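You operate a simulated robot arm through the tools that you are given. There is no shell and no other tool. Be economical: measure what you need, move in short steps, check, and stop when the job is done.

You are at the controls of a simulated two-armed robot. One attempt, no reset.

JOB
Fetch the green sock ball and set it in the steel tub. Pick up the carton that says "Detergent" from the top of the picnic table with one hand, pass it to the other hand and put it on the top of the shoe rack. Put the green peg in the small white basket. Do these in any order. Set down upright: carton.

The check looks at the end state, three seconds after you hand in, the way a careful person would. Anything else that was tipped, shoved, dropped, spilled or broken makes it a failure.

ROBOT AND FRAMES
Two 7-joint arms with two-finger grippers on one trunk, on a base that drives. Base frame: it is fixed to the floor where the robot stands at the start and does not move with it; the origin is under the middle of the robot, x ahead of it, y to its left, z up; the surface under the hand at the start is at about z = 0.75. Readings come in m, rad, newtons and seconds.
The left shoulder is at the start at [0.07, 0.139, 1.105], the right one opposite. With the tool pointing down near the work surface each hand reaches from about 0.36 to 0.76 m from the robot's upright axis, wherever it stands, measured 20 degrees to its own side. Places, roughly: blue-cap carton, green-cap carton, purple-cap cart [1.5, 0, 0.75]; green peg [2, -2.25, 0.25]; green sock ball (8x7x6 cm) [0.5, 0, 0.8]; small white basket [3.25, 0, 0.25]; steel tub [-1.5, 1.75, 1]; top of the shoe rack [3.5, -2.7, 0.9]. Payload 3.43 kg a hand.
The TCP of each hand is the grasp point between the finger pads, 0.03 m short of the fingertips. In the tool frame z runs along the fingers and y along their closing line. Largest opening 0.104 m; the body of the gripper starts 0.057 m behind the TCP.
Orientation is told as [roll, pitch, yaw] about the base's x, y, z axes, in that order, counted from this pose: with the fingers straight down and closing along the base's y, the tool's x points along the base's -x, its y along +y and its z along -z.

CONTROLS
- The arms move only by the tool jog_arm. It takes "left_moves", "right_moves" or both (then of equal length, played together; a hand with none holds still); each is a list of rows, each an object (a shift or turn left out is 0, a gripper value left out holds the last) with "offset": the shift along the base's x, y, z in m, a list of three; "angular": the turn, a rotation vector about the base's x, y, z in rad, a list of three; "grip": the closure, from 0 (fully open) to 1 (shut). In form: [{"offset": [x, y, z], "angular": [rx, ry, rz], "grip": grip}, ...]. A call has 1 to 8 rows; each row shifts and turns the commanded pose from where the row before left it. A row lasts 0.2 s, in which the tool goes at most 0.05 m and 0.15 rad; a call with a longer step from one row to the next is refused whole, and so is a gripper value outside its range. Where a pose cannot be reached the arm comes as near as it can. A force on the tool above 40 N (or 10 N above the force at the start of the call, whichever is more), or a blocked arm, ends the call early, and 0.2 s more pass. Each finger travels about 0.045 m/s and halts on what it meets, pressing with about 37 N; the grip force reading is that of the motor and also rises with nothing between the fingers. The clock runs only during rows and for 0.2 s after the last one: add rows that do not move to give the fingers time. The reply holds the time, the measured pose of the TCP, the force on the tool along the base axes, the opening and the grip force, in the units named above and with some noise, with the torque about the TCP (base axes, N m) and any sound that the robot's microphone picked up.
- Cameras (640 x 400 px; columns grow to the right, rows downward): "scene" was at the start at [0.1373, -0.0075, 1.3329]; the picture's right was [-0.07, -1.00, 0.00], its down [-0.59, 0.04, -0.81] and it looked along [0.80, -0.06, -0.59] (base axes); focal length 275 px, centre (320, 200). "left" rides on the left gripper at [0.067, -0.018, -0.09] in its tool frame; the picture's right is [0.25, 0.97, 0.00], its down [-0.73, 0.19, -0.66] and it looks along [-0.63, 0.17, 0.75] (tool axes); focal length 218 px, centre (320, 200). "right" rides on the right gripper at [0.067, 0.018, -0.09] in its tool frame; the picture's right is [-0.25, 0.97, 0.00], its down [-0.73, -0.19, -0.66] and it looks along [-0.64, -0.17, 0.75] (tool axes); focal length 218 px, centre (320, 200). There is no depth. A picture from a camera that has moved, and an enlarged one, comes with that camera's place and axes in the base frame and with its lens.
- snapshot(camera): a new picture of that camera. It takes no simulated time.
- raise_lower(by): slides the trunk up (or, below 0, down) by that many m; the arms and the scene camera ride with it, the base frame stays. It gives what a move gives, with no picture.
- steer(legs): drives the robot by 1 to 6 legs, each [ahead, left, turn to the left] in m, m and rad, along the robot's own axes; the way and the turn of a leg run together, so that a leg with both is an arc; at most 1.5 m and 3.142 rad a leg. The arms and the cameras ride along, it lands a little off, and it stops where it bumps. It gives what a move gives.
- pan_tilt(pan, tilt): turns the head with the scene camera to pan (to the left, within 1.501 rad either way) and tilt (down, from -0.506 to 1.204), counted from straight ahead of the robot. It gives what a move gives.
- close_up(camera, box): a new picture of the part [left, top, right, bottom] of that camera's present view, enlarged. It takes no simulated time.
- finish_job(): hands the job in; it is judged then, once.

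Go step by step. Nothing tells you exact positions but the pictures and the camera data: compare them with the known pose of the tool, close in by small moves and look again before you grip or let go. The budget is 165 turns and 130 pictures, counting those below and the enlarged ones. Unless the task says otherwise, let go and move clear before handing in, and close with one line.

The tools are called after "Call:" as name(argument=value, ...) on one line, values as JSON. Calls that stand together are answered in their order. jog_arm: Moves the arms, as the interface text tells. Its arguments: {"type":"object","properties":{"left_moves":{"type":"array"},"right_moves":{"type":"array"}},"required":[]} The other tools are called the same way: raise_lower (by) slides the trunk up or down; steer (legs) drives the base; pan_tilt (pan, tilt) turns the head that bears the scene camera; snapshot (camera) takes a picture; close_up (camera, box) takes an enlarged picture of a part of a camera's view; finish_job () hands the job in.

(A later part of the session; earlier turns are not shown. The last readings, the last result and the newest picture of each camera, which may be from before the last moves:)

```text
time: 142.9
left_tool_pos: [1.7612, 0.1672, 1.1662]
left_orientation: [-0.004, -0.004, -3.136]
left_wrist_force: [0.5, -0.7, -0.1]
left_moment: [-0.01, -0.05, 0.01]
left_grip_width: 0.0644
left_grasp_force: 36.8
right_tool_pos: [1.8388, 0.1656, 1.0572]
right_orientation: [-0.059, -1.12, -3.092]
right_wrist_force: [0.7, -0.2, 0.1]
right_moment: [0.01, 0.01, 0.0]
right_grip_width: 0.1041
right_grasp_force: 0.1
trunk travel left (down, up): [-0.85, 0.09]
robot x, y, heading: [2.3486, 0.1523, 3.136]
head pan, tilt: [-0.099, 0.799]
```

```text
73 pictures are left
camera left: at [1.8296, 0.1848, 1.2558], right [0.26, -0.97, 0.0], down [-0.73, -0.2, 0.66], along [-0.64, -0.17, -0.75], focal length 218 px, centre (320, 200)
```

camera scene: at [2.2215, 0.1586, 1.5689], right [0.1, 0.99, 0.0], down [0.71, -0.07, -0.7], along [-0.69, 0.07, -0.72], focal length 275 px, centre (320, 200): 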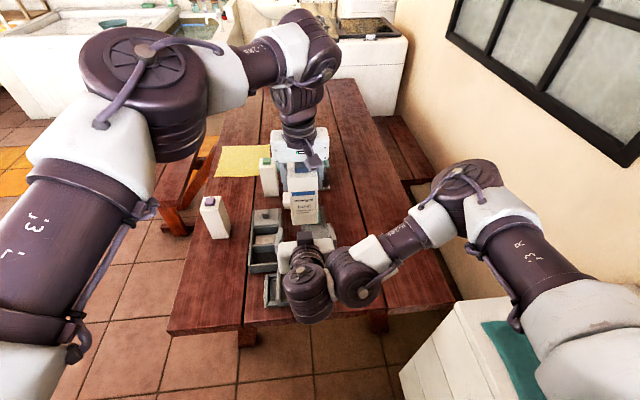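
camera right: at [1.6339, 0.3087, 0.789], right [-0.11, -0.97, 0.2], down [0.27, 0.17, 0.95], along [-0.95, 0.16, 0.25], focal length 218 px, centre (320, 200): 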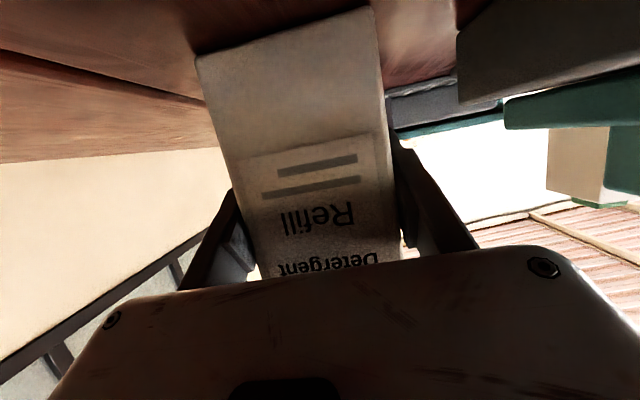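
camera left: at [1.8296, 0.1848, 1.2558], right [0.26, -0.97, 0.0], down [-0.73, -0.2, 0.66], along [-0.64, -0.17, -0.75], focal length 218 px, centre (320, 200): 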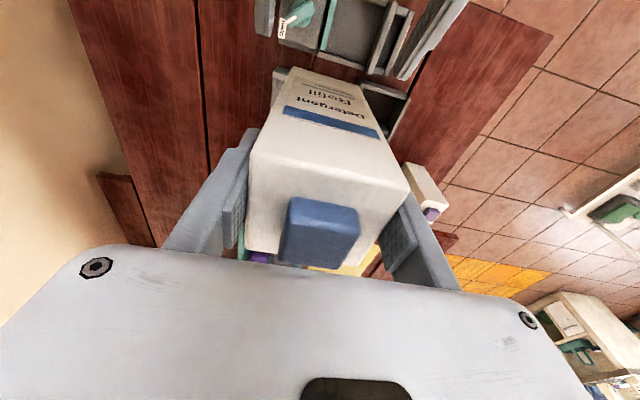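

The left hand holds the carton alone. I'll move the right hand aside to a tucked pose and back out.

Call:
jog_arm(right_moves=[{"offset": [0.01, 0.03, 0]}, {"offset": [0, 0.04, 0], "angular": [0, -0.12, 0]}, {"offset": [0, 0.04, 0.01], "angular": [0, -0.15, 0]}, {"offset": [0, 0.04, 0.02], "angular": [0, -0.15, 0]}, {"offset": [0.01, 0.03, 0.03], "angular": [0, -0.15, 0]}, {"offset": [0.01, 0, 0.04], "angular": [0, -0.15, 0]}, {"offset": [0.01, 0, 0.04], "angular": [0, -0.15, 0]}, {"offset": [0.01, 0, 0.04], "angular": [0, -0.15, 0]}])

Call:
steer(legs=[[-0.12, 0, 0], [0, 1.35, 0]])

Call:
pan_tilt(pan=1.3, tilt=0.5)

Call:
snapshot(camera="scene")

Call:
snapshot(camera="left")

```text
time: 144.8
left_tool_pos: [1.7611, 0.1685, 1.1673]
left_orientation: [0.0, -0.003, -3.136]
left_wrist_force: [-0.2, -0.6, -0.2]
left_moment: [-0.03, -0.04, 0.02]
left_grip_width: 0.0647
left_grasp_force: 37.2
right_tool_pos: [1.9629, 0.3466, 0.9572]
right_orientation: [-0.003, -0.205, -3.102]
right_wrist_force: [0.4, 0.3, 0.2]
right_moment: [-0.05, -0.04, -0.01]
right_grip_width: 0.1042
right_grasp_force: 0.0
right hand out of reach, approached as far as the arm can: row 5, 6, 7, 8
trunk travel left (down, up): [-0.85, 0.09]
robot x, y, heading: [2.3528, 0.1523, 3.136]
head pan, tilt: [-0.099, 0.799]
```

```text
time: 152.4
left_tool_pos: [1.8925, -1.2165, 1.1661]
left_orientation: [-0.002, -0.004, -3.119]
left_wrist_force: [0.4, 0.3, -5.8]
left_moment: [-0.01, -0.01, 0.02]
left_grip_width: 0.0646
left_grasp_force: 36.8
right_tool_pos: [2.0914, -1.0355, 0.9579]
right_orientation: [-0.004, -0.205, -3.085]
right_wrist_force: [-0.2, 0.4, -0.9]
right_moment: [0.02, 0.01, 0.01]
right_grip_width: 0.1038
right_grasp_force: 0.1
trunk travel left (down, up): [-0.85, 0.09]
robot x, y, heading: [2.4822, -1.2221, -3.125]
head pan, tilt: [-0.099, 0.799]
```

```text
time: 154.0
left_tool_pos: [1.8936, -1.2179, 1.166]
left_orientation: [-0.002, -0.003, -3.118]
left_wrist_force: [-0.2, 0.2, -5.8]
left_moment: [0.03, -0.03, -0.02]
left_grip_width: 0.0646
left_grasp_force: 36.9
right_tool_pos: [2.0913, -1.0373, 0.9595]
right_orientation: [-0.003, -0.203, -3.083]
right_wrist_force: [0.2, 0.2, 0.2]
right_moment: [0.01, 0.03, 0.04]
right_grip_width: 0.104
right_grasp_force: 0.0
trunk travel left (down, up): [-0.85, 0.09]
robot x, y, heading: [2.4835, -1.2211, -3.125]
head pan, tilt: [1.3, 0.499]
```

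```text
72 pictures are left
camera scene: at [2.4104, -1.3125, 1.5948], right [-0.97, 0.25, 0.0], down [0.12, 0.46, -0.88], along [-0.22, -0.85, -0.48], focal length 275 px, centre (320, 200)
```

scene: 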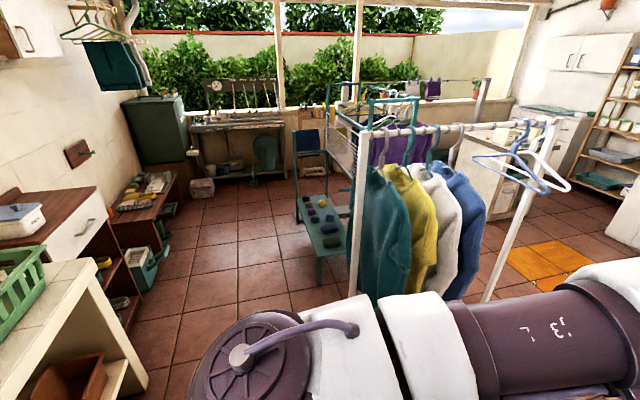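

```text
71 pictures are left
camera left: at [1.9608, -1.1984, 1.2556], right [0.28, -0.96, 0.0], down [-0.72, -0.21, 0.66], along [-0.63, -0.18, -0.75], focal length 218 px, centre (320, 200)
```

left: 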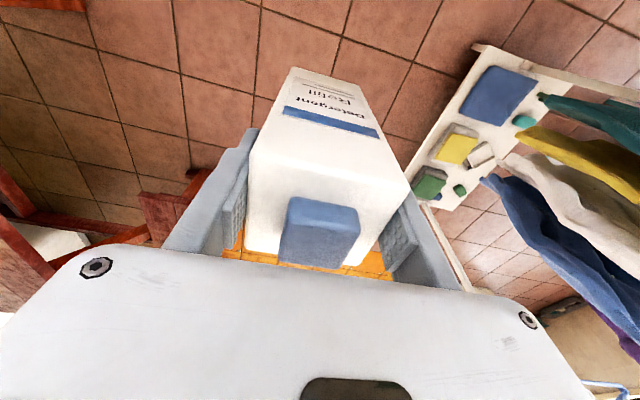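

The carton is held firmly. The shoe rack is beyond the counter's end with a lidded box on its near side. I'll raise up, turn round via the open floor side, and pull the carton in before sliding along the counter.

Call:
raise_lower(by=0.085)

Call:
steer(legs=[[0.13, 0, 0], [0, 0, -3.14]])

Call:
pan_tilt(pan=-0.6, tilt=0.6)

Call:
snapshot(camera="scene")

```text
time: 155.2
left_tool_pos: [1.8929, -1.218, 1.2514]
left_orientation: [-0.002, -0.001, -3.12]
left_wrist_force: [0.3, -0.1, -5.4]
left_moment: [0.0, -0.01, -0.01]
left_grip_width: 0.0647
left_grasp_force: 36.9
right_tool_pos: [2.0925, -1.0362, 1.0446]
right_orientation: [-0.003, -0.204, -3.083]
right_wrist_force: [-0.3, 0.0, -0.4]
right_moment: [0.01, -0.01, -0.01]
right_grip_width: 0.104
right_grasp_force: 0.2
trunk travel left (down, up): [-0.935, 0.005]
robot x, y, heading: [2.4874, -1.2232, -3.122]
head pan, tilt: [1.3, 0.499]
```

```text
time: 163.9
left_tool_pos: [2.9458, -1.2463, 1.2519]
left_orientation: [-0.002, -0.003, -0.002]
left_wrist_force: [-0.3, 0.1, -6.9]
left_moment: [0.02, 0.03, 0.03]
left_grip_width: 0.065
left_grasp_force: 36.8
right_tool_pos: [2.7436, -1.4213, 1.0439]
right_orientation: [-0.005, -0.204, 0.031]
right_wrist_force: [0.7, 0.2, -0.6]
right_moment: [0.01, -0.01, -0.01]
right_grip_width: 0.1038
right_grasp_force: 0.1
trunk travel left (down, up): [-0.935, 0.005]
robot x, y, heading: [2.3539, -1.2272, -0.009]
head pan, tilt: [1.3, 0.499]
```

```text
time: 165.8
left_tool_pos: [2.947, -1.246, 1.2514]
left_orientation: [-0.002, -0.001, -0.002]
left_wrist_force: [0.3, -0.1, -5.7]
left_moment: [0.0, 0.01, 0.01]
left_grip_width: 0.0646
left_grasp_force: 36.7
right_tool_pos: [2.7428, -1.4218, 1.0436]
right_orientation: [-0.006, -0.204, 0.032]
right_wrist_force: [0.6, 0.8, 0.2]
right_moment: [0.01, 0.01, -0.01]
right_grip_width: 0.1039
right_grasp_force: 0.0
trunk travel left (down, up): [-0.935, 0.005]
robot x, y, heading: [2.3511, -1.2259, -0.007]
head pan, tilt: [-0.6, 0.6]
```

```text
70 pictures are left
camera scene: at [2.4784, -1.277, 1.6707], right [-0.57, -0.82, 0.0], down [-0.46, 0.32, -0.82], along [0.68, -0.47, -0.57], focal length 275 px, centre (320, 200)
```

scene: 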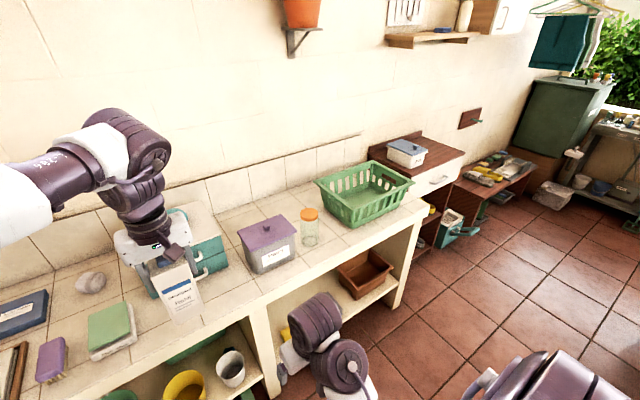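

Counter front is at x≈3.07; free rack space is right of the lidded box, about [3.42, -2.83]. I'll pull both hands in and up a bit before sliding right.

Call:
jog_arm(left_moves=[{"offset": [-0.025, 0, 0.008]}, {"offset": [-0.025, 0, 0.008]}, {"offset": [-0.025, 0, 0.008]}, {"offset": [-0.025, 0, 0.008]}, {"offset": [-0.025, 0, 0.008]}], right_moves=[{"angular": [0, 0.1, 0], "offset": [0, 0, 0.02]}, {"angular": [0, 0.1, 0], "offset": [0, 0, 0.03]}, {"offset": [0, 0, 0.03]}, {"offset": [0, 0, 0.03]}, {"offset": [0, 0, 0.03]}])

Call:
steer(legs=[[0.22, 0, 0], [0, -0.8, 0]])

Call:
snapshot(camera="scene")

```text
time: 166.9
left_tool_pos: [2.8556, -1.2498, 1.2808]
left_orientation: [-0.002, -0.001, -0.003]
left_wrist_force: [1.1, 0.3, -5.7]
left_moment: [0.0, 0.05, 0.01]
left_grip_width: 0.0646
left_grasp_force: 36.9
left hand out of reach, approached as far as the arm can: row 4, 5
right_tool_pos: [2.7335, -1.4245, 1.0317]
right_orientation: [-0.005, -0.171, 0.032]
right_wrist_force: [1.5, -0.3, -0.1]
right_moment: [-0.01, 0.0, 0.01]
right_grip_width: 0.104
right_grasp_force: 0.1
right hand out of reach, approached as far as the arm can: row 1, 2, 3, 4, 5
trunk travel left (down, up): [-0.935, 0.005]
robot x, y, heading: [2.3544, -1.2245, -0.01]
head pan, tilt: [-0.6, 0.6]
```

```text
time: 172.5
left_tool_pos: [3.0652, -2.0386, 1.2814]
left_orientation: [-0.004, -0.002, -0.003]
left_wrist_force: [0.2, 0.2, -5.4]
left_moment: [-0.01, 0.04, -0.02]
left_grip_width: 0.0646
left_grasp_force: 37.2
right_tool_pos: [2.9442, -2.2127, 1.0313]
right_orientation: [-0.003, -0.172, 0.033]
right_wrist_force: [0.1, 0.0, 0.3]
right_moment: [-0.04, -0.01, -0.01]
right_grip_width: 0.104
right_grasp_force: 0.1
trunk travel left (down, up): [-0.935, 0.005]
robot x, y, heading: [2.568, -2.0151, -0.008]
head pan, tilt: [-0.6, 0.6]
```

```text
69 pictures are left
camera scene: at [2.6888, -2.0655, 1.6708], right [-0.57, -0.82, 0.0], down [-0.46, 0.32, -0.83], along [0.68, -0.47, -0.56], focal length 275 px, centre (320, 200)
```

scene: 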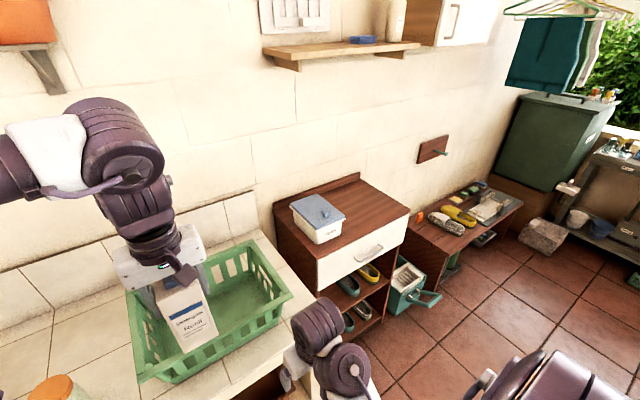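

Clear so far. I'll slide another 0.75 m to face the shoe rack.

Call:
steer(legs=[[0, -0.78, 0.008]])

Call:
pan_tilt(pan=-0.1, tilt=0.75)

Call:
snapshot(camera="scene")

Call:
snapshot(camera="left")

```text
time: 176.6
left_tool_pos: [3.0559, -2.8144, 1.2816]
left_orientation: [-0.003, -0.002, -0.008]
left_wrist_force: [0.4, 0.0, -5.2]
left_moment: [-0.02, 0.07, -0.02]
left_grip_width: 0.0646
left_grasp_force: 37.5
right_tool_pos: [2.9339, -2.9886, 1.0322]
right_orientation: [-0.004, -0.171, 0.026]
right_wrist_force: [-0.2, -0.6, 0.2]
right_moment: [0.01, -0.03, 0.01]
right_grip_width: 0.1039
right_grasp_force: 0.0
trunk travel left (down, up): [-0.935, 0.005]
robot x, y, heading: [2.5574, -2.7837, -0.016]
head pan, tilt: [-0.6, 0.6]
```

```text
time: 177.6
left_tool_pos: [3.0581, -2.8169, 1.2809]
left_orientation: [-0.003, -0.002, -0.009]
left_wrist_force: [0.3, -0.4, -5.6]
left_moment: [-0.01, 0.04, 0.01]
left_grip_width: 0.0647
left_grasp_force: 37.2
right_tool_pos: [2.9339, -2.9886, 1.0331]
right_orientation: [-0.002, -0.172, 0.028]
right_wrist_force: [0.3, 0.2, 0.3]
right_moment: [0.01, 0.04, -0.01]
right_grip_width: 0.1038
right_grasp_force: 0.1
trunk travel left (down, up): [-0.935, 0.005]
robot x, y, heading: [2.5581, -2.7883, -0.018]
head pan, tilt: [-0.099, 0.75]
```

```text
68 pictures are left
camera scene: at [2.6896, -2.7995, 1.6579], right [-0.12, -0.99, 0.0], down [-0.68, 0.08, -0.73], along [0.73, -0.08, -0.68], focal length 275 px, centre (320, 200)
```

scene: 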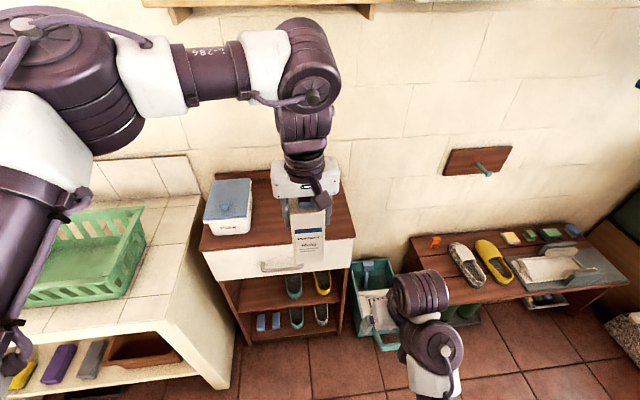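

```text
67 pictures are left
camera left: at [2.9902, -2.8326, 1.3709], right [-0.24, 0.97, 0.0], down [0.73, 0.19, 0.66], along [0.64, 0.16, -0.75], focal length 218 px, centre (320, 200)
```

left: 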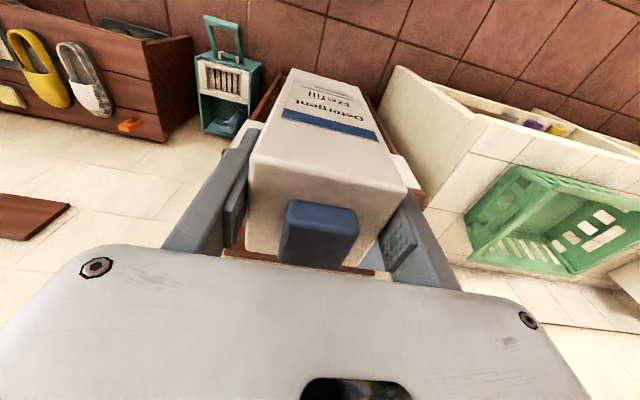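

The free area on the rack top is about x 3.30–3.65, y -2.64 to -2.99. I'll drive 0.25 m forward and extend the carton over [3.45, -2.81].

Call:
steer(legs=[[0.25, 0, 0.016]])

Call:
jog_arm(left_moves=[{"offset": [0.03, 0, -0.01]}, {"offset": [0.035, 0, -0.02]}, {"offset": [0.035, 0, -0.02]}, {"offset": [0.035, 0, -0.02]}, {"offset": [0.005, 0, -0.02]}])

Call:
snapshot(camera="scene")

Call:
snapshot(camera="left")

```text
time: 179.4
left_tool_pos: [3.3033, -2.8075, 1.2831]
left_orientation: [-0.001, -0.004, 0.011]
left_wrist_force: [-0.9, -0.5, -5.0]
left_moment: [-0.03, 0.01, -0.01]
left_grip_width: 0.0645
left_grasp_force: 36.4
right_tool_pos: [3.1835, -2.9829, 1.0325]
right_orientation: [-0.001, -0.172, 0.045]
right_wrist_force: [-0.8, 0.3, -0.7]
right_moment: [-0.01, -0.03, 0.01]
right_grip_width: 0.104
right_grasp_force: 0.0
trunk travel left (down, up): [-0.935, 0.005]
robot x, y, heading: [2.8071, -2.7873, 0.004]
head pan, tilt: [-0.099, 0.75]
```

```text
time: 180.6
left_tool_pos: [3.4461, -2.8055, 1.1915]
left_orientation: [-0.003, -0.002, 0.01]
left_wrist_force: [0.1, 0.2, -7.2]
left_moment: [-0.04, 0.06, 0.05]
left_grip_width: 0.0648
left_grasp_force: 37.0
right_tool_pos: [3.1867, -2.9805, 1.0326]
right_orientation: [-0.004, -0.17, 0.046]
right_wrist_force: [-0.3, 0.4, 0.7]
right_moment: [-0.01, -0.01, 0.02]
right_grip_width: 0.1037
right_grasp_force: 0.0
trunk travel left (down, up): [-0.935, 0.005]
robot x, y, heading: [2.8104, -2.7861, 0.001]
head pan, tilt: [-0.099, 0.75]
```

```text
66 pictures are left
camera scene: at [2.9398, -2.7949, 1.6579], right [-0.1, -1.0, 0.0], down [-0.68, 0.06, -0.73], along [0.73, -0.07, -0.68], focal length 275 px, centre (320, 200)
```

scene: 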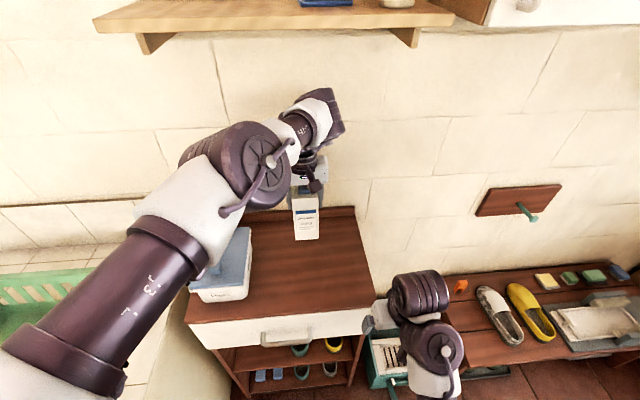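

```text
65 pictures are left
camera left: at [3.3797, -2.8225, 1.2812], right [-0.26, 0.96, 0.0], down [0.73, 0.2, 0.66], along [0.63, 0.17, -0.75], focal length 218 px, centre (320, 200)
```

left: 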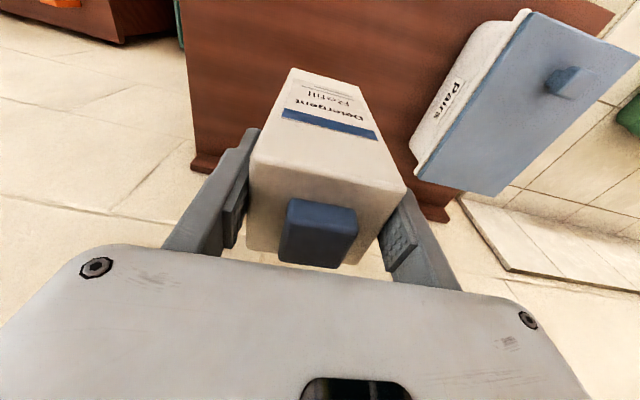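

Over the free area, about 19 cm clear of the lidded box. I'll lower, with small final steps to feel contact.

Call:
jog_arm(left_moves=[{"offset": [0, 0, -0.04]}, {"offset": [0, 0, -0.04]}, {"offset": [0, 0, -0.03]}, {"offset": [0, 0, -0.02]}, {"offset": [0, 0, -0.01]}])

Call:
snapshot(camera="scene")

```text
time: 181.8
left_tool_pos: [3.4271, -2.8079, 1.0549]
left_orientation: [-0.005, -0.007, 0.012]
left_wrist_force: [4.5, -2.2, 5.8]
left_moment: [0.21, -0.23, -0.11]
left_grip_width: 0.0644
left_grasp_force: 36.5
left hand out of reach, approached as far as the arm can: row 2, 3, 4
right_tool_pos: [3.1863, -2.9832, 1.0332]
right_orientation: [-0.002, -0.173, 0.047]
right_wrist_force: [-0.8, 0.3, -0.7]
right_moment: [0.01, -0.01, 0.0]
right_grip_width: 0.1039
right_grasp_force: 0.0
trunk travel left (down, up): [-0.935, 0.005]
robot x, y, heading: [2.8023, -2.7917, 0.003]
head pan, tilt: [-0.099, 0.75]
```

```text
64 pictures are left
camera scene: at [2.9361, -2.798, 1.6584], right [-0.1, -1.0, 0.0], down [-0.68, 0.07, -0.73], along [0.73, -0.07, -0.68], focal length 275 px, centre (320, 200)
```

scene: 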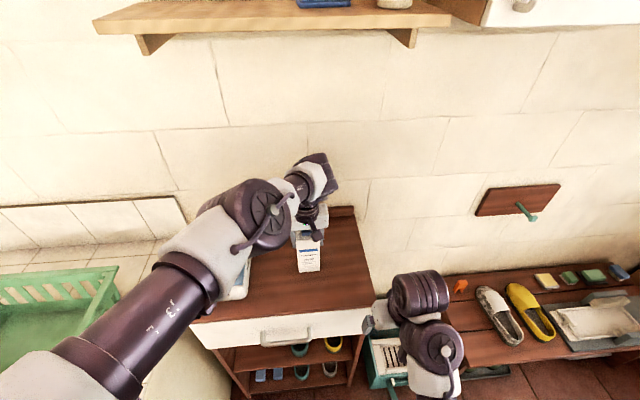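

The force changed sign, suggesting the carton touched down. I'll verify with the left camera and a zoom.

Call:
snapshot(camera="left")

Call:
close_up(camera="scene", box=[180, 180, 380, 320])

Call:
snapshot(camera="right")

```text
63 pictures are left
camera left: at [3.3604, -2.8262, 1.1454], right [-0.26, 0.96, -0.01], down [0.72, 0.2, 0.66], along [0.64, 0.17, -0.75], focal length 218 px, centre (320, 200)
```

left: 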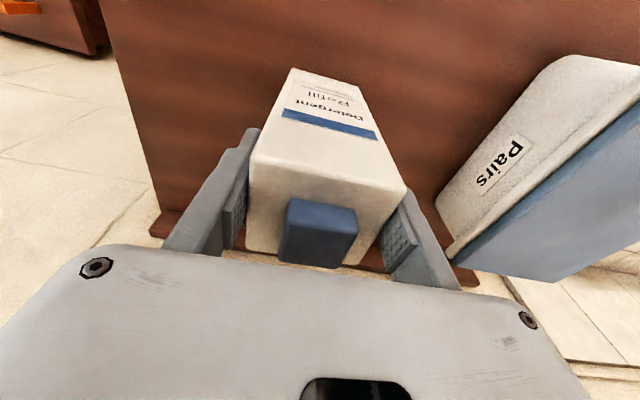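

```text
2.86 times, centred on (280, 250) of scene
camera zoom: at [2.9361, -2.798, 1.6584], right [-0.1, -1.0, 0.0], down [-0.68, 0.07, -0.73], along [0.73, -0.07, -0.68], focal length 785 px, centre (434, 57)
```

zoom: 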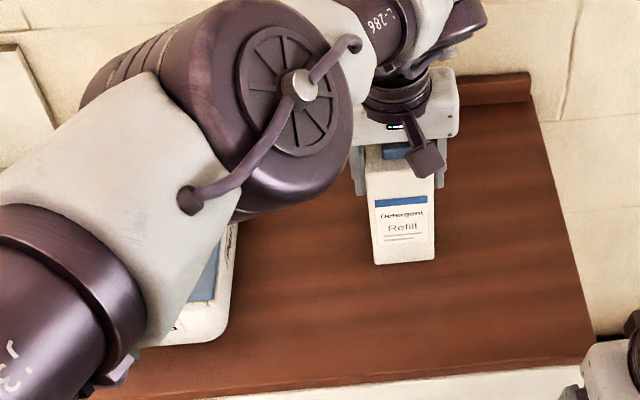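

```text
61 pictures are left
camera right: at [3.1021, -2.9695, 1.1104], right [0.21, 0.98, 0.04], down [0.61, -0.16, 0.77], along [0.76, -0.13, -0.63], focal length 218 px, centre (320, 200)
```

right: 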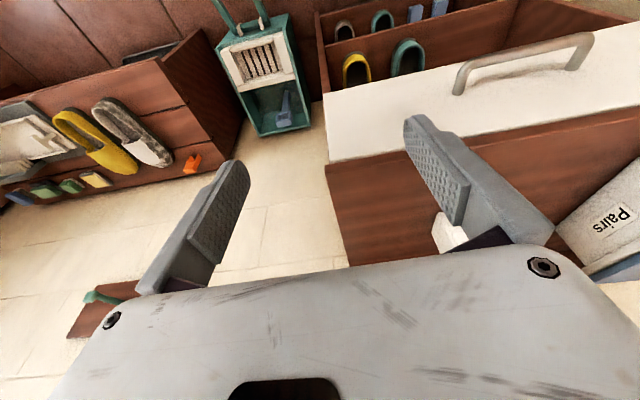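

I measure the rack top at z≈0.902. I'll hold still one row and read the force again.

Call:
jog_arm(left_moves=[{}, {}])

```text
time: 182.4
left_tool_pos: [3.4266, -2.8095, 1.0556]
left_orientation: [-0.004, -0.009, 0.012]
left_wrist_force: [4.8, -1.7, 18.0]
left_moment: [0.51, -0.14, -0.14]
left_grip_width: 0.0646
left_grasp_force: 37.0
right_tool_pos: [3.1853, -2.9837, 1.0336]
right_orientation: [0.0, -0.17, 0.047]
right_wrist_force: [0.6, 0.1, 0.2]
right_moment: [0.03, -0.03, 0.0]
right_grip_width: 0.104
right_grasp_force: 0.0
trunk travel left (down, up): [-0.935, 0.005]
robot x, y, heading: [2.8031, -2.7884, 0.001]
head pan, tilt: [-0.099, 0.75]
```

18 N upward: the carton rests on the rack, upright. I'll ease off 2 mm, open, and rise straight up.

Call:
jog_arm(left_moves=[{"offset": [0, 0, 0.002]}, {"grip": 0.6}, {"grip": 0.3}, {"grip": 0}, {"grip": 0}])

Call:
snapshot(camera="left")

```text
time: 183.6
left_tool_pos: [3.4262, -2.8083, 1.0563]
left_orientation: [-0.004, -0.002, 0.01]
left_wrist_force: [-0.9, 0.4, 0.9]
left_moment: [0.01, 0.04, -0.02]
left_grip_width: 0.1038
left_grasp_force: 0.1
right_tool_pos: [3.1851, -2.9822, 1.0319]
right_orientation: [-0.002, -0.172, 0.046]
right_wrist_force: [-0.1, -0.3, 0.5]
right_moment: [-0.01, 0.0, -0.01]
right_grip_width: 0.1041
right_grasp_force: 0.1
trunk travel left (down, up): [-0.935, 0.005]
robot x, y, heading: [2.8095, -2.7892, 0.003]
head pan, tilt: [-0.099, 0.75]
```

```text
60 pictures are left
camera left: at [3.3612, -2.8262, 1.1457], right [-0.26, 0.96, 0.0], down [0.73, 0.2, 0.66], along [0.64, 0.17, -0.75], focal length 218 px, centre (320, 200)
```

left: 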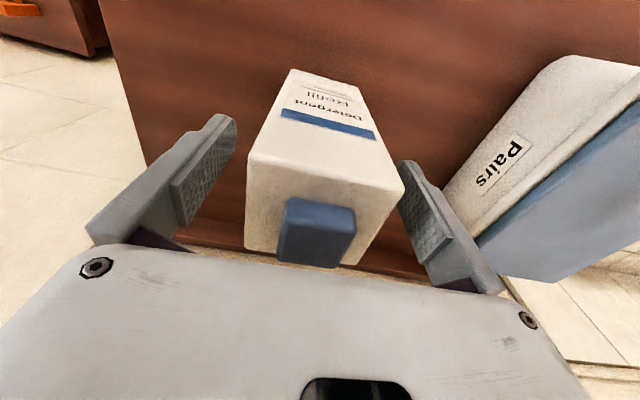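

The carton stands free. Rising straight up.

Call:
jog_arm(left_moves=[{"offset": [0, 0, 0.03]}, {"offset": [0, 0, 0.035]}, {"offset": [0, 0, 0.035]}, {"offset": [-0.03, 0, 0.03]}, {"offset": [-0.04, 0, 0.02]}, {"offset": [-0.045, 0, 0]}, {"offset": [-0.045, 0, 0]}, {"offset": [-0.04, 0, 0]}])

Call:
steer(legs=[[-0.3, 0, 0]])

Call:
snapshot(camera="scene")

```text
time: 185.4
left_tool_pos: [3.3063, -2.8094, 1.206]
left_orientation: [-0.002, -0.001, 0.009]
left_wrist_force: [-0.6, 0.6, 0.3]
left_moment: [-0.01, -0.02, -0.01]
left_grip_width: 0.1039
left_grasp_force: 0.2
left hand out of reach, approached as far as the arm can: row 7, 8
right_tool_pos: [3.1858, -2.9828, 1.0326]
right_orientation: [-0.005, -0.171, 0.046]
right_wrist_force: [-0.4, -0.1, -0.1]
right_moment: [-0.01, 0.0, 0.02]
right_grip_width: 0.1038
right_grasp_force: 0.1
trunk travel left (down, up): [-0.935, 0.005]
robot x, y, heading: [2.805, -2.7897, -0.0]
head pan, tilt: [-0.099, 0.75]
```

```text
time: 187.4
left_tool_pos: [3.0027, -2.8098, 1.2041]
left_orientation: [-0.003, 0.003, 0.01]
left_wrist_force: [-0.1, 0.1, -0.6]
left_moment: [0.02, 0.01, -0.01]
left_grip_width: 0.104
left_grasp_force: 0.1
right_tool_pos: [2.8848, -2.984, 1.0308]
right_orientation: [-0.002, -0.169, 0.047]
right_wrist_force: [0.2, 0.0, -0.3]
right_moment: [0.03, -0.04, -0.01]
right_grip_width: 0.1039
right_grasp_force: 0.1
trunk travel left (down, up): [-0.935, 0.005]
robot x, y, heading: [2.501, -2.7924, 0.005]
head pan, tilt: [-0.099, 0.75]
```

```text
59 pictures are left
camera scene: at [2.6375, -2.7989, 1.6576], right [-0.09, -1.0, 0.0], down [-0.68, 0.06, -0.73], along [0.73, -0.07, -0.68], focal length 275 px, centre (320, 200)
```

scene: 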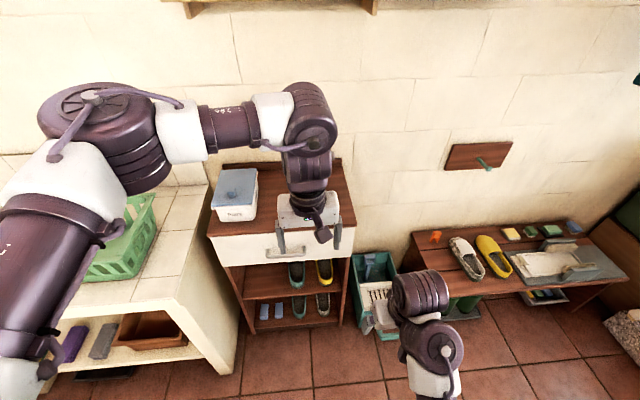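

The carton should be standing on the rack; I'll double check later. Now back up the aisle to the drying rack for the green peg.

Call:
steer(legs=[[0.07, 0, 0], [0, 1.45, 0], [-0.3, 0.15, 0]])

Call:
pan_tilt(pan=-1.45, tilt=0.8)

Call:
snapshot(camera="scene")

```text
time: 197.2
left_tool_pos: [2.781, -1.1994, 1.2033]
left_orientation: [-0.001, 0.002, -0.01]
left_wrist_force: [-0.3, -0.3, -0.3]
left_moment: [0.01, 0.03, -0.02]
left_grip_width: 0.1037
left_grasp_force: 0.1
right_tool_pos: [2.6596, -1.3701, 1.0325]
right_orientation: [-0.001, -0.169, 0.027]
right_wrist_force: [0.6, -0.2, -0.8]
right_moment: [0.01, 0.04, -0.03]
right_grip_width: 0.104
right_grasp_force: 0.1
trunk travel left (down, up): [-0.935, 0.005]
robot x, y, heading: [2.2824, -1.1701, -0.015]
head pan, tilt: [-0.099, 0.75]
```

```text
time: 198.7
left_tool_pos: [2.7792, -1.1979, 1.2049]
left_orientation: [-0.004, 0.0, -0.011]
left_wrist_force: [0.1, 0.6, -0.7]
left_moment: [0.03, -0.04, -0.03]
left_grip_width: 0.104
left_grasp_force: 0.0
right_tool_pos: [2.6563, -1.3689, 1.0327]
right_orientation: [-0.004, -0.171, 0.025]
right_wrist_force: [0.7, -0.8, -0.6]
right_moment: [-0.01, 0.03, 0.0]
right_grip_width: 0.104
right_grasp_force: 0.0
trunk travel left (down, up): [-0.935, 0.005]
robot x, y, heading: [2.2802, -1.172, -0.017]
head pan, tilt: [-1.45, 0.799]
```

```text
58 pictures are left
camera scene: at [2.339, -1.2496, 1.654], right [-0.99, -0.11, 0.0], down [-0.08, 0.71, -0.7], along [0.07, -0.69, -0.72], focal length 275 px, centre (320, 200)
```

scene: 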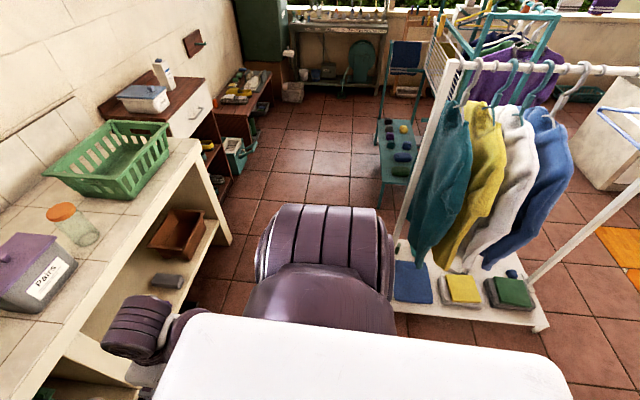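

The carton stands upright on the rack. I'll now turn to face the drying rack and shift in front of it to find the peg.

Call:
steer(legs=[[0, 0.2, 0], [0, 0, -1.55], [0, -0.45, 0]])

Call:
pan_tilt(pan=0, tilt=0.8)

Call:
snapshot(camera="scene")

```text
time: 206.4
left_tool_pos: [1.8034, -1.4571, 1.2058]
left_orientation: [-0.003, 0.0, -1.591]
left_wrist_force: [-1.7, -0.2, -0.1]
left_moment: [0.02, 0.02, 0.01]
left_grip_width: 0.1039
left_grasp_force: 0.1
right_tool_pos: [1.6331, -1.333, 1.0312]
right_orientation: [-0.003, -0.17, -1.551]
right_wrist_force: [0.0, 0.0, 0.1]
right_moment: [0.04, -0.01, -0.01]
right_grip_width: 0.1041
right_grasp_force: 0.0
trunk travel left (down, up): [-0.935, 0.005]
robot x, y, heading: [1.835, -0.9585, -1.595]
head pan, tilt: [-1.45, 0.799]
```

```text
time: 208.0
left_tool_pos: [1.8013, -1.4575, 1.2045]
left_orientation: [-0.001, 0.0, -1.59]
left_wrist_force: [0.5, -0.1, 0.0]
left_moment: [0.0, 0.02, -0.02]
left_grip_width: 0.1039
left_grasp_force: 0.1
right_tool_pos: [1.6315, -1.3335, 1.0323]
right_orientation: [-0.003, -0.172, -1.554]
right_wrist_force: [0.4, 0.3, -0.2]
right_moment: [0.01, -0.01, 0.02]
right_grip_width: 0.1039
right_grasp_force: 0.0
trunk travel left (down, up): [-0.935, 0.005]
robot x, y, heading: [1.8347, -0.9602, -1.592]
head pan, tilt: [0.0, 0.799]
```

```text
57 pictures are left
camera scene: at [1.8324, -1.0905, 1.6539], right [-1.0, 0.02, 0.0], down [0.02, 0.72, -0.7], along [-0.02, -0.7, -0.72], focal length 275 px, centre (320, 200)
```

scene: 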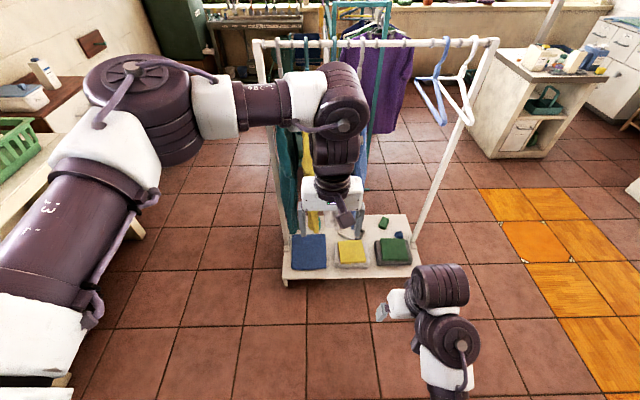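

Call:
close_up(camera="scene", box=[270, 190, 430, 290])

Call:
snapshot(camera="left")

```text
4.00 times, centred on (350, 240) of scene
camera zoom: at [1.8324, -1.0905, 1.6539], right [-1.0, 0.02, 0.0], down [0.02, 0.72, -0.7], along [-0.02, -0.7, -0.72], focal length 1098 px, centre (200, 40)
```

zoom: 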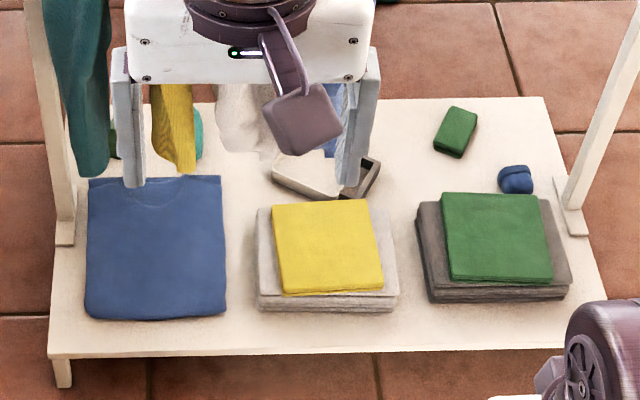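

```text
55 pictures are left
camera left: at [1.7865, -1.3897, 1.2945], right [0.97, 0.23, 0.0], down [0.18, -0.73, 0.66], along [0.15, -0.64, -0.75], focal length 218 px, centre (320, 200)
```

left: 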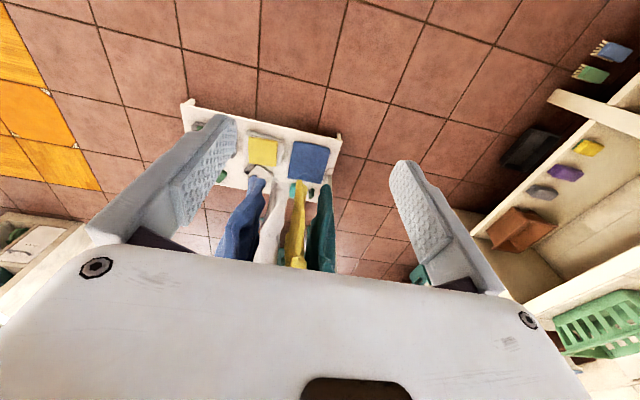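

The peg seems to lie at the rear of the shelf near [1.92, -2.23], partly under the hanging shirts, best reached from the rack's +x end. I'll tuck the left hand in, then go round to that end.

Call:
jog_arm(left_moves=[{"offset": [0, 0.02, -0.03]}, {"offset": [0, 0.03, -0.03]}, {"offset": [0, 0.03, -0.03]}, {"offset": [0, 0.03, -0.03]}])

Call:
steer(legs=[[0, 0, -1.55], [-0.82, 0, 0], [0, 0.6, 0]])

Call:
pan_tilt(pan=0.6, tilt=0.9)

Call:
snapshot(camera="scene")

```text
time: 209.0
left_tool_pos: [1.7966, -1.4157, 1.0633]
left_orientation: [-0.004, 0.0, -1.592]
left_wrist_force: [0.0, 0.2, -0.2]
left_moment: [0.0, -0.02, -0.02]
left_grip_width: 0.1041
left_grasp_force: 0.0
left hand out of reach, approached as far as the arm can: row 1, 2, 3, 4
right_tool_pos: [1.63, -1.3344, 1.0329]
right_orientation: [-0.001, -0.172, -1.554]
right_wrist_force: [-0.6, 0.4, -0.2]
right_moment: [-0.01, -0.02, 0.02]
right_grip_width: 0.1039
right_grasp_force: 0.0
trunk travel left (down, up): [-0.935, 0.005]
robot x, y, heading: [1.8365, -0.9575, -1.593]
head pan, tilt: [0.0, 0.799]
```

```text
time: 220.1
left_tool_pos: [2.2007, -1.5238, 1.0639]
left_orientation: [-0.001, 0.002, -3.143]
left_wrist_force: [0.0, 1.1, 0.5]
left_moment: [-0.02, 0.0, -0.01]
left_grip_width: 0.104
left_grasp_force: 0.1
right_tool_pos: [2.2815, -1.3568, 1.0326]
right_orientation: [-0.002, -0.171, -3.101]
right_wrist_force: [-0.7, -0.2, -0.6]
right_moment: [0.03, 0.0, 0.04]
right_grip_width: 0.1042
right_grasp_force: 0.1
trunk travel left (down, up): [-0.935, 0.005]
robot x, y, heading: [2.6588, -1.5544, 3.141]
head pan, tilt: [0.0, 0.799]
```

```text
time: 221.1
left_tool_pos: [2.2016, -1.5241, 1.0634]
left_orientation: [-0.005, 0.001, -3.142]
left_wrist_force: [-0.7, 0.2, 0.0]
left_moment: [0.03, 0.01, 0.01]
left_grip_width: 0.1039
left_grasp_force: 0.1
right_tool_pos: [2.2806, -1.3575, 1.0324]
right_orientation: [-0.002, -0.17, -3.102]
right_wrist_force: [0.0, -0.1, -0.3]
right_moment: [0.01, 0.01, -0.03]
right_grip_width: 0.104
right_grasp_force: 0.1
trunk travel left (down, up): [-0.935, 0.005]
robot x, y, heading: [2.6577, -1.5508, 3.14]
head pan, tilt: [0.6, 0.901]
```

```text
54 pictures are left
camera scene: at [2.5473, -1.5971, 1.6461], right [-0.56, 0.83, 0.0], down [0.65, 0.44, -0.62], along [-0.51, -0.35, -0.78], focal length 275 px, centre (320, 200)
```

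scene: 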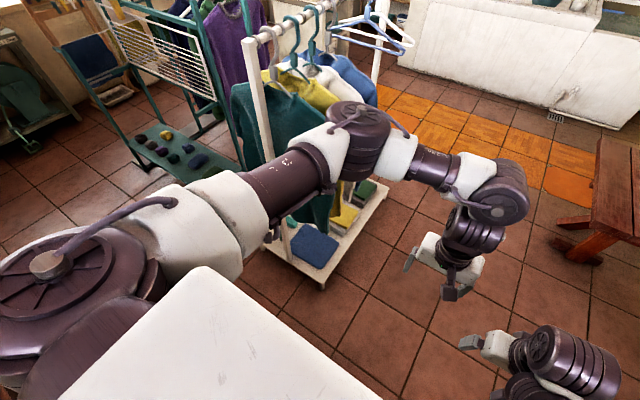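

The rack end is now visible. I'll continue sliding to y≈-2.25.

Call:
steer(legs=[[0, 0.7, 0]])

Call:
pan_tilt(pan=-0.05, tilt=1.0)

Call:
snapshot(camera="scene")

Call:
snapshot(camera="left")

```text
time: 225.0
left_tool_pos: [2.1972, -2.2297, 1.0643]
left_orientation: [-0.003, 0.0, 3.136]
left_wrist_force: [0.0, 0.2, 0.0]
left_moment: [-0.01, -0.01, -0.03]
left_grip_width: 0.1043
left_grasp_force: 0.0
right_tool_pos: [2.2784, -2.0638, 1.0316]
right_orientation: [-0.002, -0.171, -3.108]
right_wrist_force: [0.0, -0.1, -0.8]
right_moment: [0.0, -0.02, 0.0]
right_grip_width: 0.104
right_grasp_force: 0.0
trunk travel left (down, up): [-0.935, 0.005]
robot x, y, heading: [2.6546, -2.2638, 3.133]
head pan, tilt: [0.6, 0.901]
```

```text
time: 226.0
left_tool_pos: [2.1992, -2.2308, 1.063]
left_orientation: [-0.004, 0.002, 3.137]
left_wrist_force: [0.8, -0.8, 0.3]
left_moment: [0.0, 0.0, 0.0]
left_grip_width: 0.1038
left_grasp_force: 0.0
right_tool_pos: [2.2784, -2.0629, 1.0329]
right_orientation: [-0.002, -0.172, -3.109]
right_wrist_force: [0.9, 0.9, -0.4]
right_moment: [-0.03, 0.01, -0.02]
right_grip_width: 0.1038
right_grasp_force: 0.1
trunk travel left (down, up): [-0.935, 0.005]
robot x, y, heading: [2.6559, -2.2645, 3.131]
head pan, tilt: [-0.051, 1.0]
```

```text
53 pictures are left
camera scene: at [2.5367, -2.2591, 1.6388], right [0.06, 1.0, 0.0], down [0.84, -0.05, -0.54], along [-0.54, 0.03, -0.84], focal length 275 px, centre (320, 200)
```

scene: 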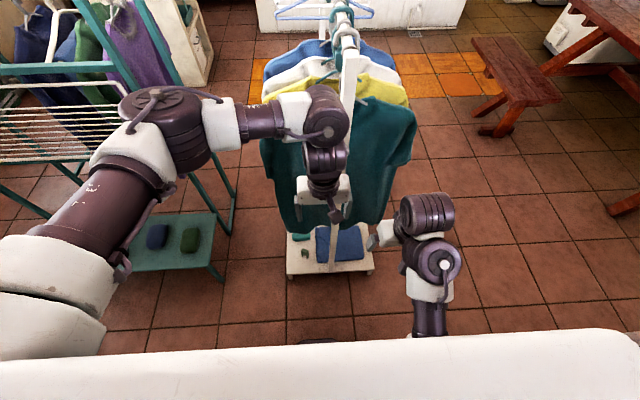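

```text
52 pictures are left
camera left: at [2.2665, -2.2138, 1.1537], right [0.25, -0.97, 0.0], down [-0.73, -0.19, 0.66], along [-0.64, -0.16, -0.76], focal length 218 px, centre (320, 200)
```

left: 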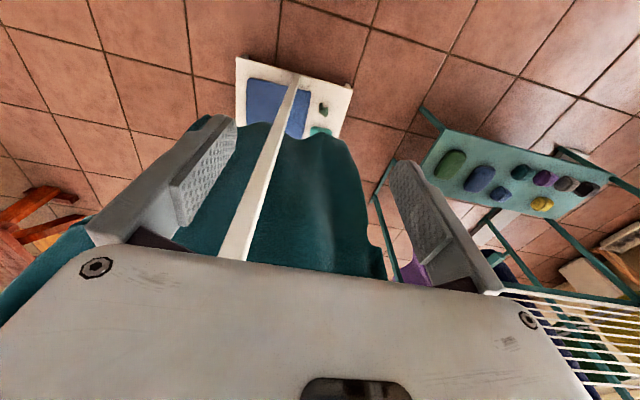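

Call:
close_up(camera="scene", box=[275, 220, 385, 290])

Call:
close_up(camera="left", box=[220, 50, 360, 150])

```text
5.71 times, centred on (330, 255) of scene
camera zoom: at [2.5367, -2.2591, 1.6388], right [0.06, 1.0, 0.0], down [0.84, -0.05, -0.54], along [-0.54, 0.03, -0.84], focal length 1569 px, centre (263, -114)
```

zoom: 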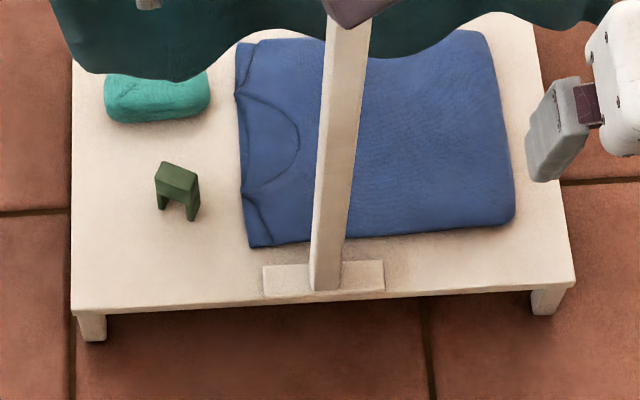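

```text
4.00 times, centred on (290, 100) of left
camera zoom: at [2.2665, -2.2138, 1.1537], right [0.25, -0.97, 0.0], down [-0.73, -0.19, 0.66], along [-0.64, -0.16, -0.76], focal length 873 px, centre (440, 600)
```

zoom: 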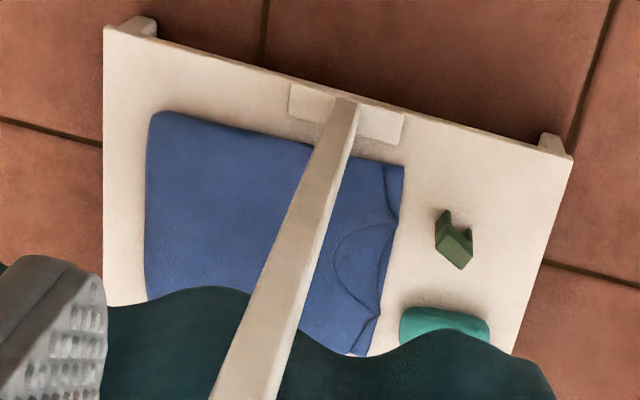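

The peg is a small upright "n"-shaped block near [1.957, -2.308], 0.1 m in from the shelf end, with shirt hems above it at z≈0.49. I'll lower the trunk and look with the left wrist camera.

Call:
raise_lower(by=-0.7)

Call:
snapshot(camera="left")

Call:
snapshot(camera="scene")

```text
refused: -0.7 is not a number from -0.4 to 0.4
```

```text
49 pictures are left
camera left: at [2.2665, -2.2138, 1.1537], right [0.25, -0.97, 0.0], down [-0.73, -0.19, 0.66], along [-0.64, -0.16, -0.76], focal length 218 px, centre (320, 200)
```

left: 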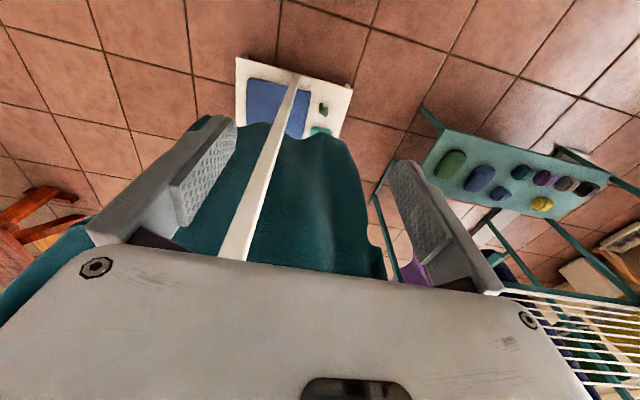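

```text
48 pictures are left
camera scene: at [2.5367, -2.2591, 1.6388], right [0.06, 1.0, 0.0], down [0.84, -0.05, -0.54], along [-0.54, 0.03, -0.84], focal length 275 px, centre (320, 200)
```

scene: 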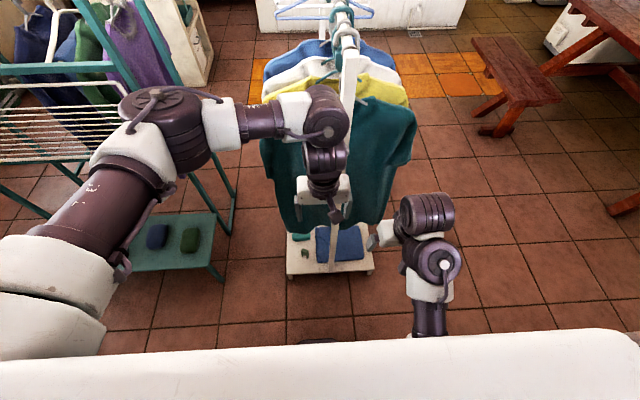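

I'll lower in two steps of 0.35 m.

Call:
raise_lower(by=-0.35)

Call:
raise_lower(by=-0.35)

Call:
snapshot(camera="left")

Call:
snapshot(camera="scene")

```text
time: 229.4
left_tool_pos: [2.1977, -2.2315, 0.7142]
left_orientation: [-0.002, 0.001, 3.135]
left_wrist_force: [-0.5, 0.0, -0.5]
left_moment: [-0.02, -0.01, -0.03]
left_grip_width: 0.104
left_grasp_force: 0.0
right_tool_pos: [2.2793, -2.0634, 0.6822]
right_orientation: [-0.002, -0.171, -3.109]
right_wrist_force: [-1.4, 0.0, 0.7]
right_moment: [-0.01, -0.02, 0.0]
right_grip_width: 0.1041
right_grasp_force: 0.0
trunk travel left (down, up): [-0.585, 0.355]
robot x, y, heading: [2.6571, -2.2625, 3.135]
head pan, tilt: [-0.051, 1.0]
```

```text
time: 232.9
left_tool_pos: [2.1984, -2.231, 0.3636]
left_orientation: [-0.004, 0.002, 3.136]
left_wrist_force: [-0.6, 0.2, -0.1]
left_moment: [0.01, 0.03, 0.02]
left_grip_width: 0.1039
left_grasp_force: 0.1
right_tool_pos: [2.2788, -2.0639, 0.3326]
right_orientation: [-0.003, -0.17, -3.109]
right_wrist_force: [0.2, 0.1, 0.0]
right_moment: [0.0, -0.01, -0.01]
right_grip_width: 0.104
right_grasp_force: 0.0
trunk travel left (down, up): [-0.235, 0.705]
robot x, y, heading: [2.6571, -2.2626, 3.133]
head pan, tilt: [-0.051, 1.0]
```

```text
47 pictures are left
camera left: at [2.2666, -2.214, 0.4538], right [0.25, -0.97, 0.0], down [-0.73, -0.19, 0.66], along [-0.64, -0.16, -0.76], focal length 218 px, centre (320, 200)
```

left: 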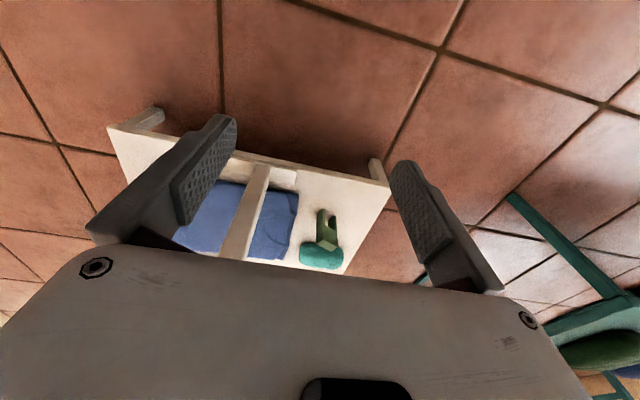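

```text
46 pictures are left
camera scene: at [2.5369, -2.2593, 0.9389], right [0.06, 1.0, 0.0], down [0.84, -0.05, -0.54], along [-0.54, 0.03, -0.84], focal length 275 px, centre (320, 200)
```

scene: 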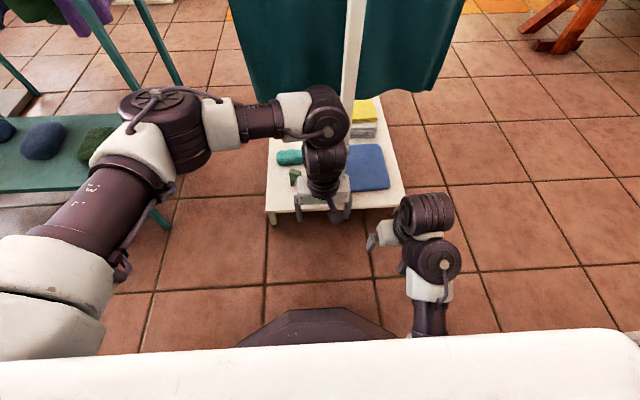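

Zooming on the peg from both cameras.

Call:
close_up(camera="left", box=[260, 160, 420, 280])

Call:
close_up(camera="scene", box=[255, 130, 355, 230])

```text
3.33 times, centred on (340, 220) of left
camera zoom: at [2.2666, -2.214, 0.4538], right [0.25, -0.97, 0.0], down [-0.73, -0.19, 0.66], along [-0.64, -0.16, -0.76], focal length 728 px, centre (253, 133)
```

zoom: 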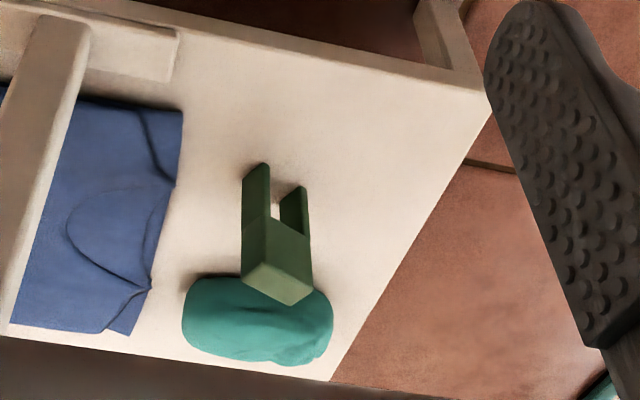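

```text
4.00 times, centred on (305, 180) of scene
camera zoom: at [2.5369, -2.2593, 0.9389], right [0.06, 1.0, 0.0], down [0.84, -0.05, -0.54], along [-0.54, 0.03, -0.84], focal length 1098 px, centre (380, 280)
```

zoom: 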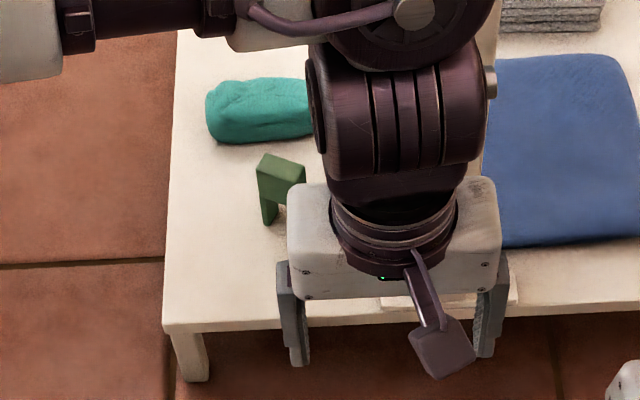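

The peg is near [1.937, -2.313], top z≈0.18, on a shelf at z≈0.11, its width turned about 18° from y. I'll tilt the left hand forward while moving out slightly.

Call:
jog_arm(left_moves=[{"offset": [-0.012, -0.014, 0], "angular": [0, 0.12, 0]}, {"offset": [-0.012, -0.014, 0], "angular": [0, 0.12, 0]}, {"offset": [-0.012, -0.014, 0], "angular": [0, 0.12, 0]}, {"offset": [-0.012, -0.014, 0], "angular": [0, 0.12, 0]}, {"offset": [-0.012, -0.014, -0.01], "angular": [0, 0.12, 0]}, {"offset": [-0.012, -0.014, -0.01], "angular": [0, 0.12, 0]}, {"offset": [-0.012, -0.014, -0.01], "angular": [0, 0.12, 0]}, {"offset": [-0.012, -0.014, -0.01], "angular": [0, 0.12, 0]}])

```text
time: 234.7
left_tool_pos: [2.0895, -2.3454, 0.3191]
left_orientation: [0.012, -0.96, 3.125]
left_wrist_force: [0.5, 0.1, -0.5]
left_moment: [0.01, 0.02, -0.01]
left_grip_width: 0.1038
left_grasp_force: 0.1
left hand out of reach, approached as far as the arm can: row 1, 2
right_tool_pos: [2.2771, -2.0643, 0.3323]
right_orientation: [-0.002, -0.172, -3.107]
right_wrist_force: [-0.2, 0.0, 0.6]
right_moment: [-0.02, 0.02, 0.0]
right_grip_width: 0.1039
right_grasp_force: 0.1
trunk travel left (down, up): [-0.235, 0.705]
robot x, y, heading: [2.6578, -2.2628, 3.131]
head pan, tilt: [-0.051, 1.0]
```

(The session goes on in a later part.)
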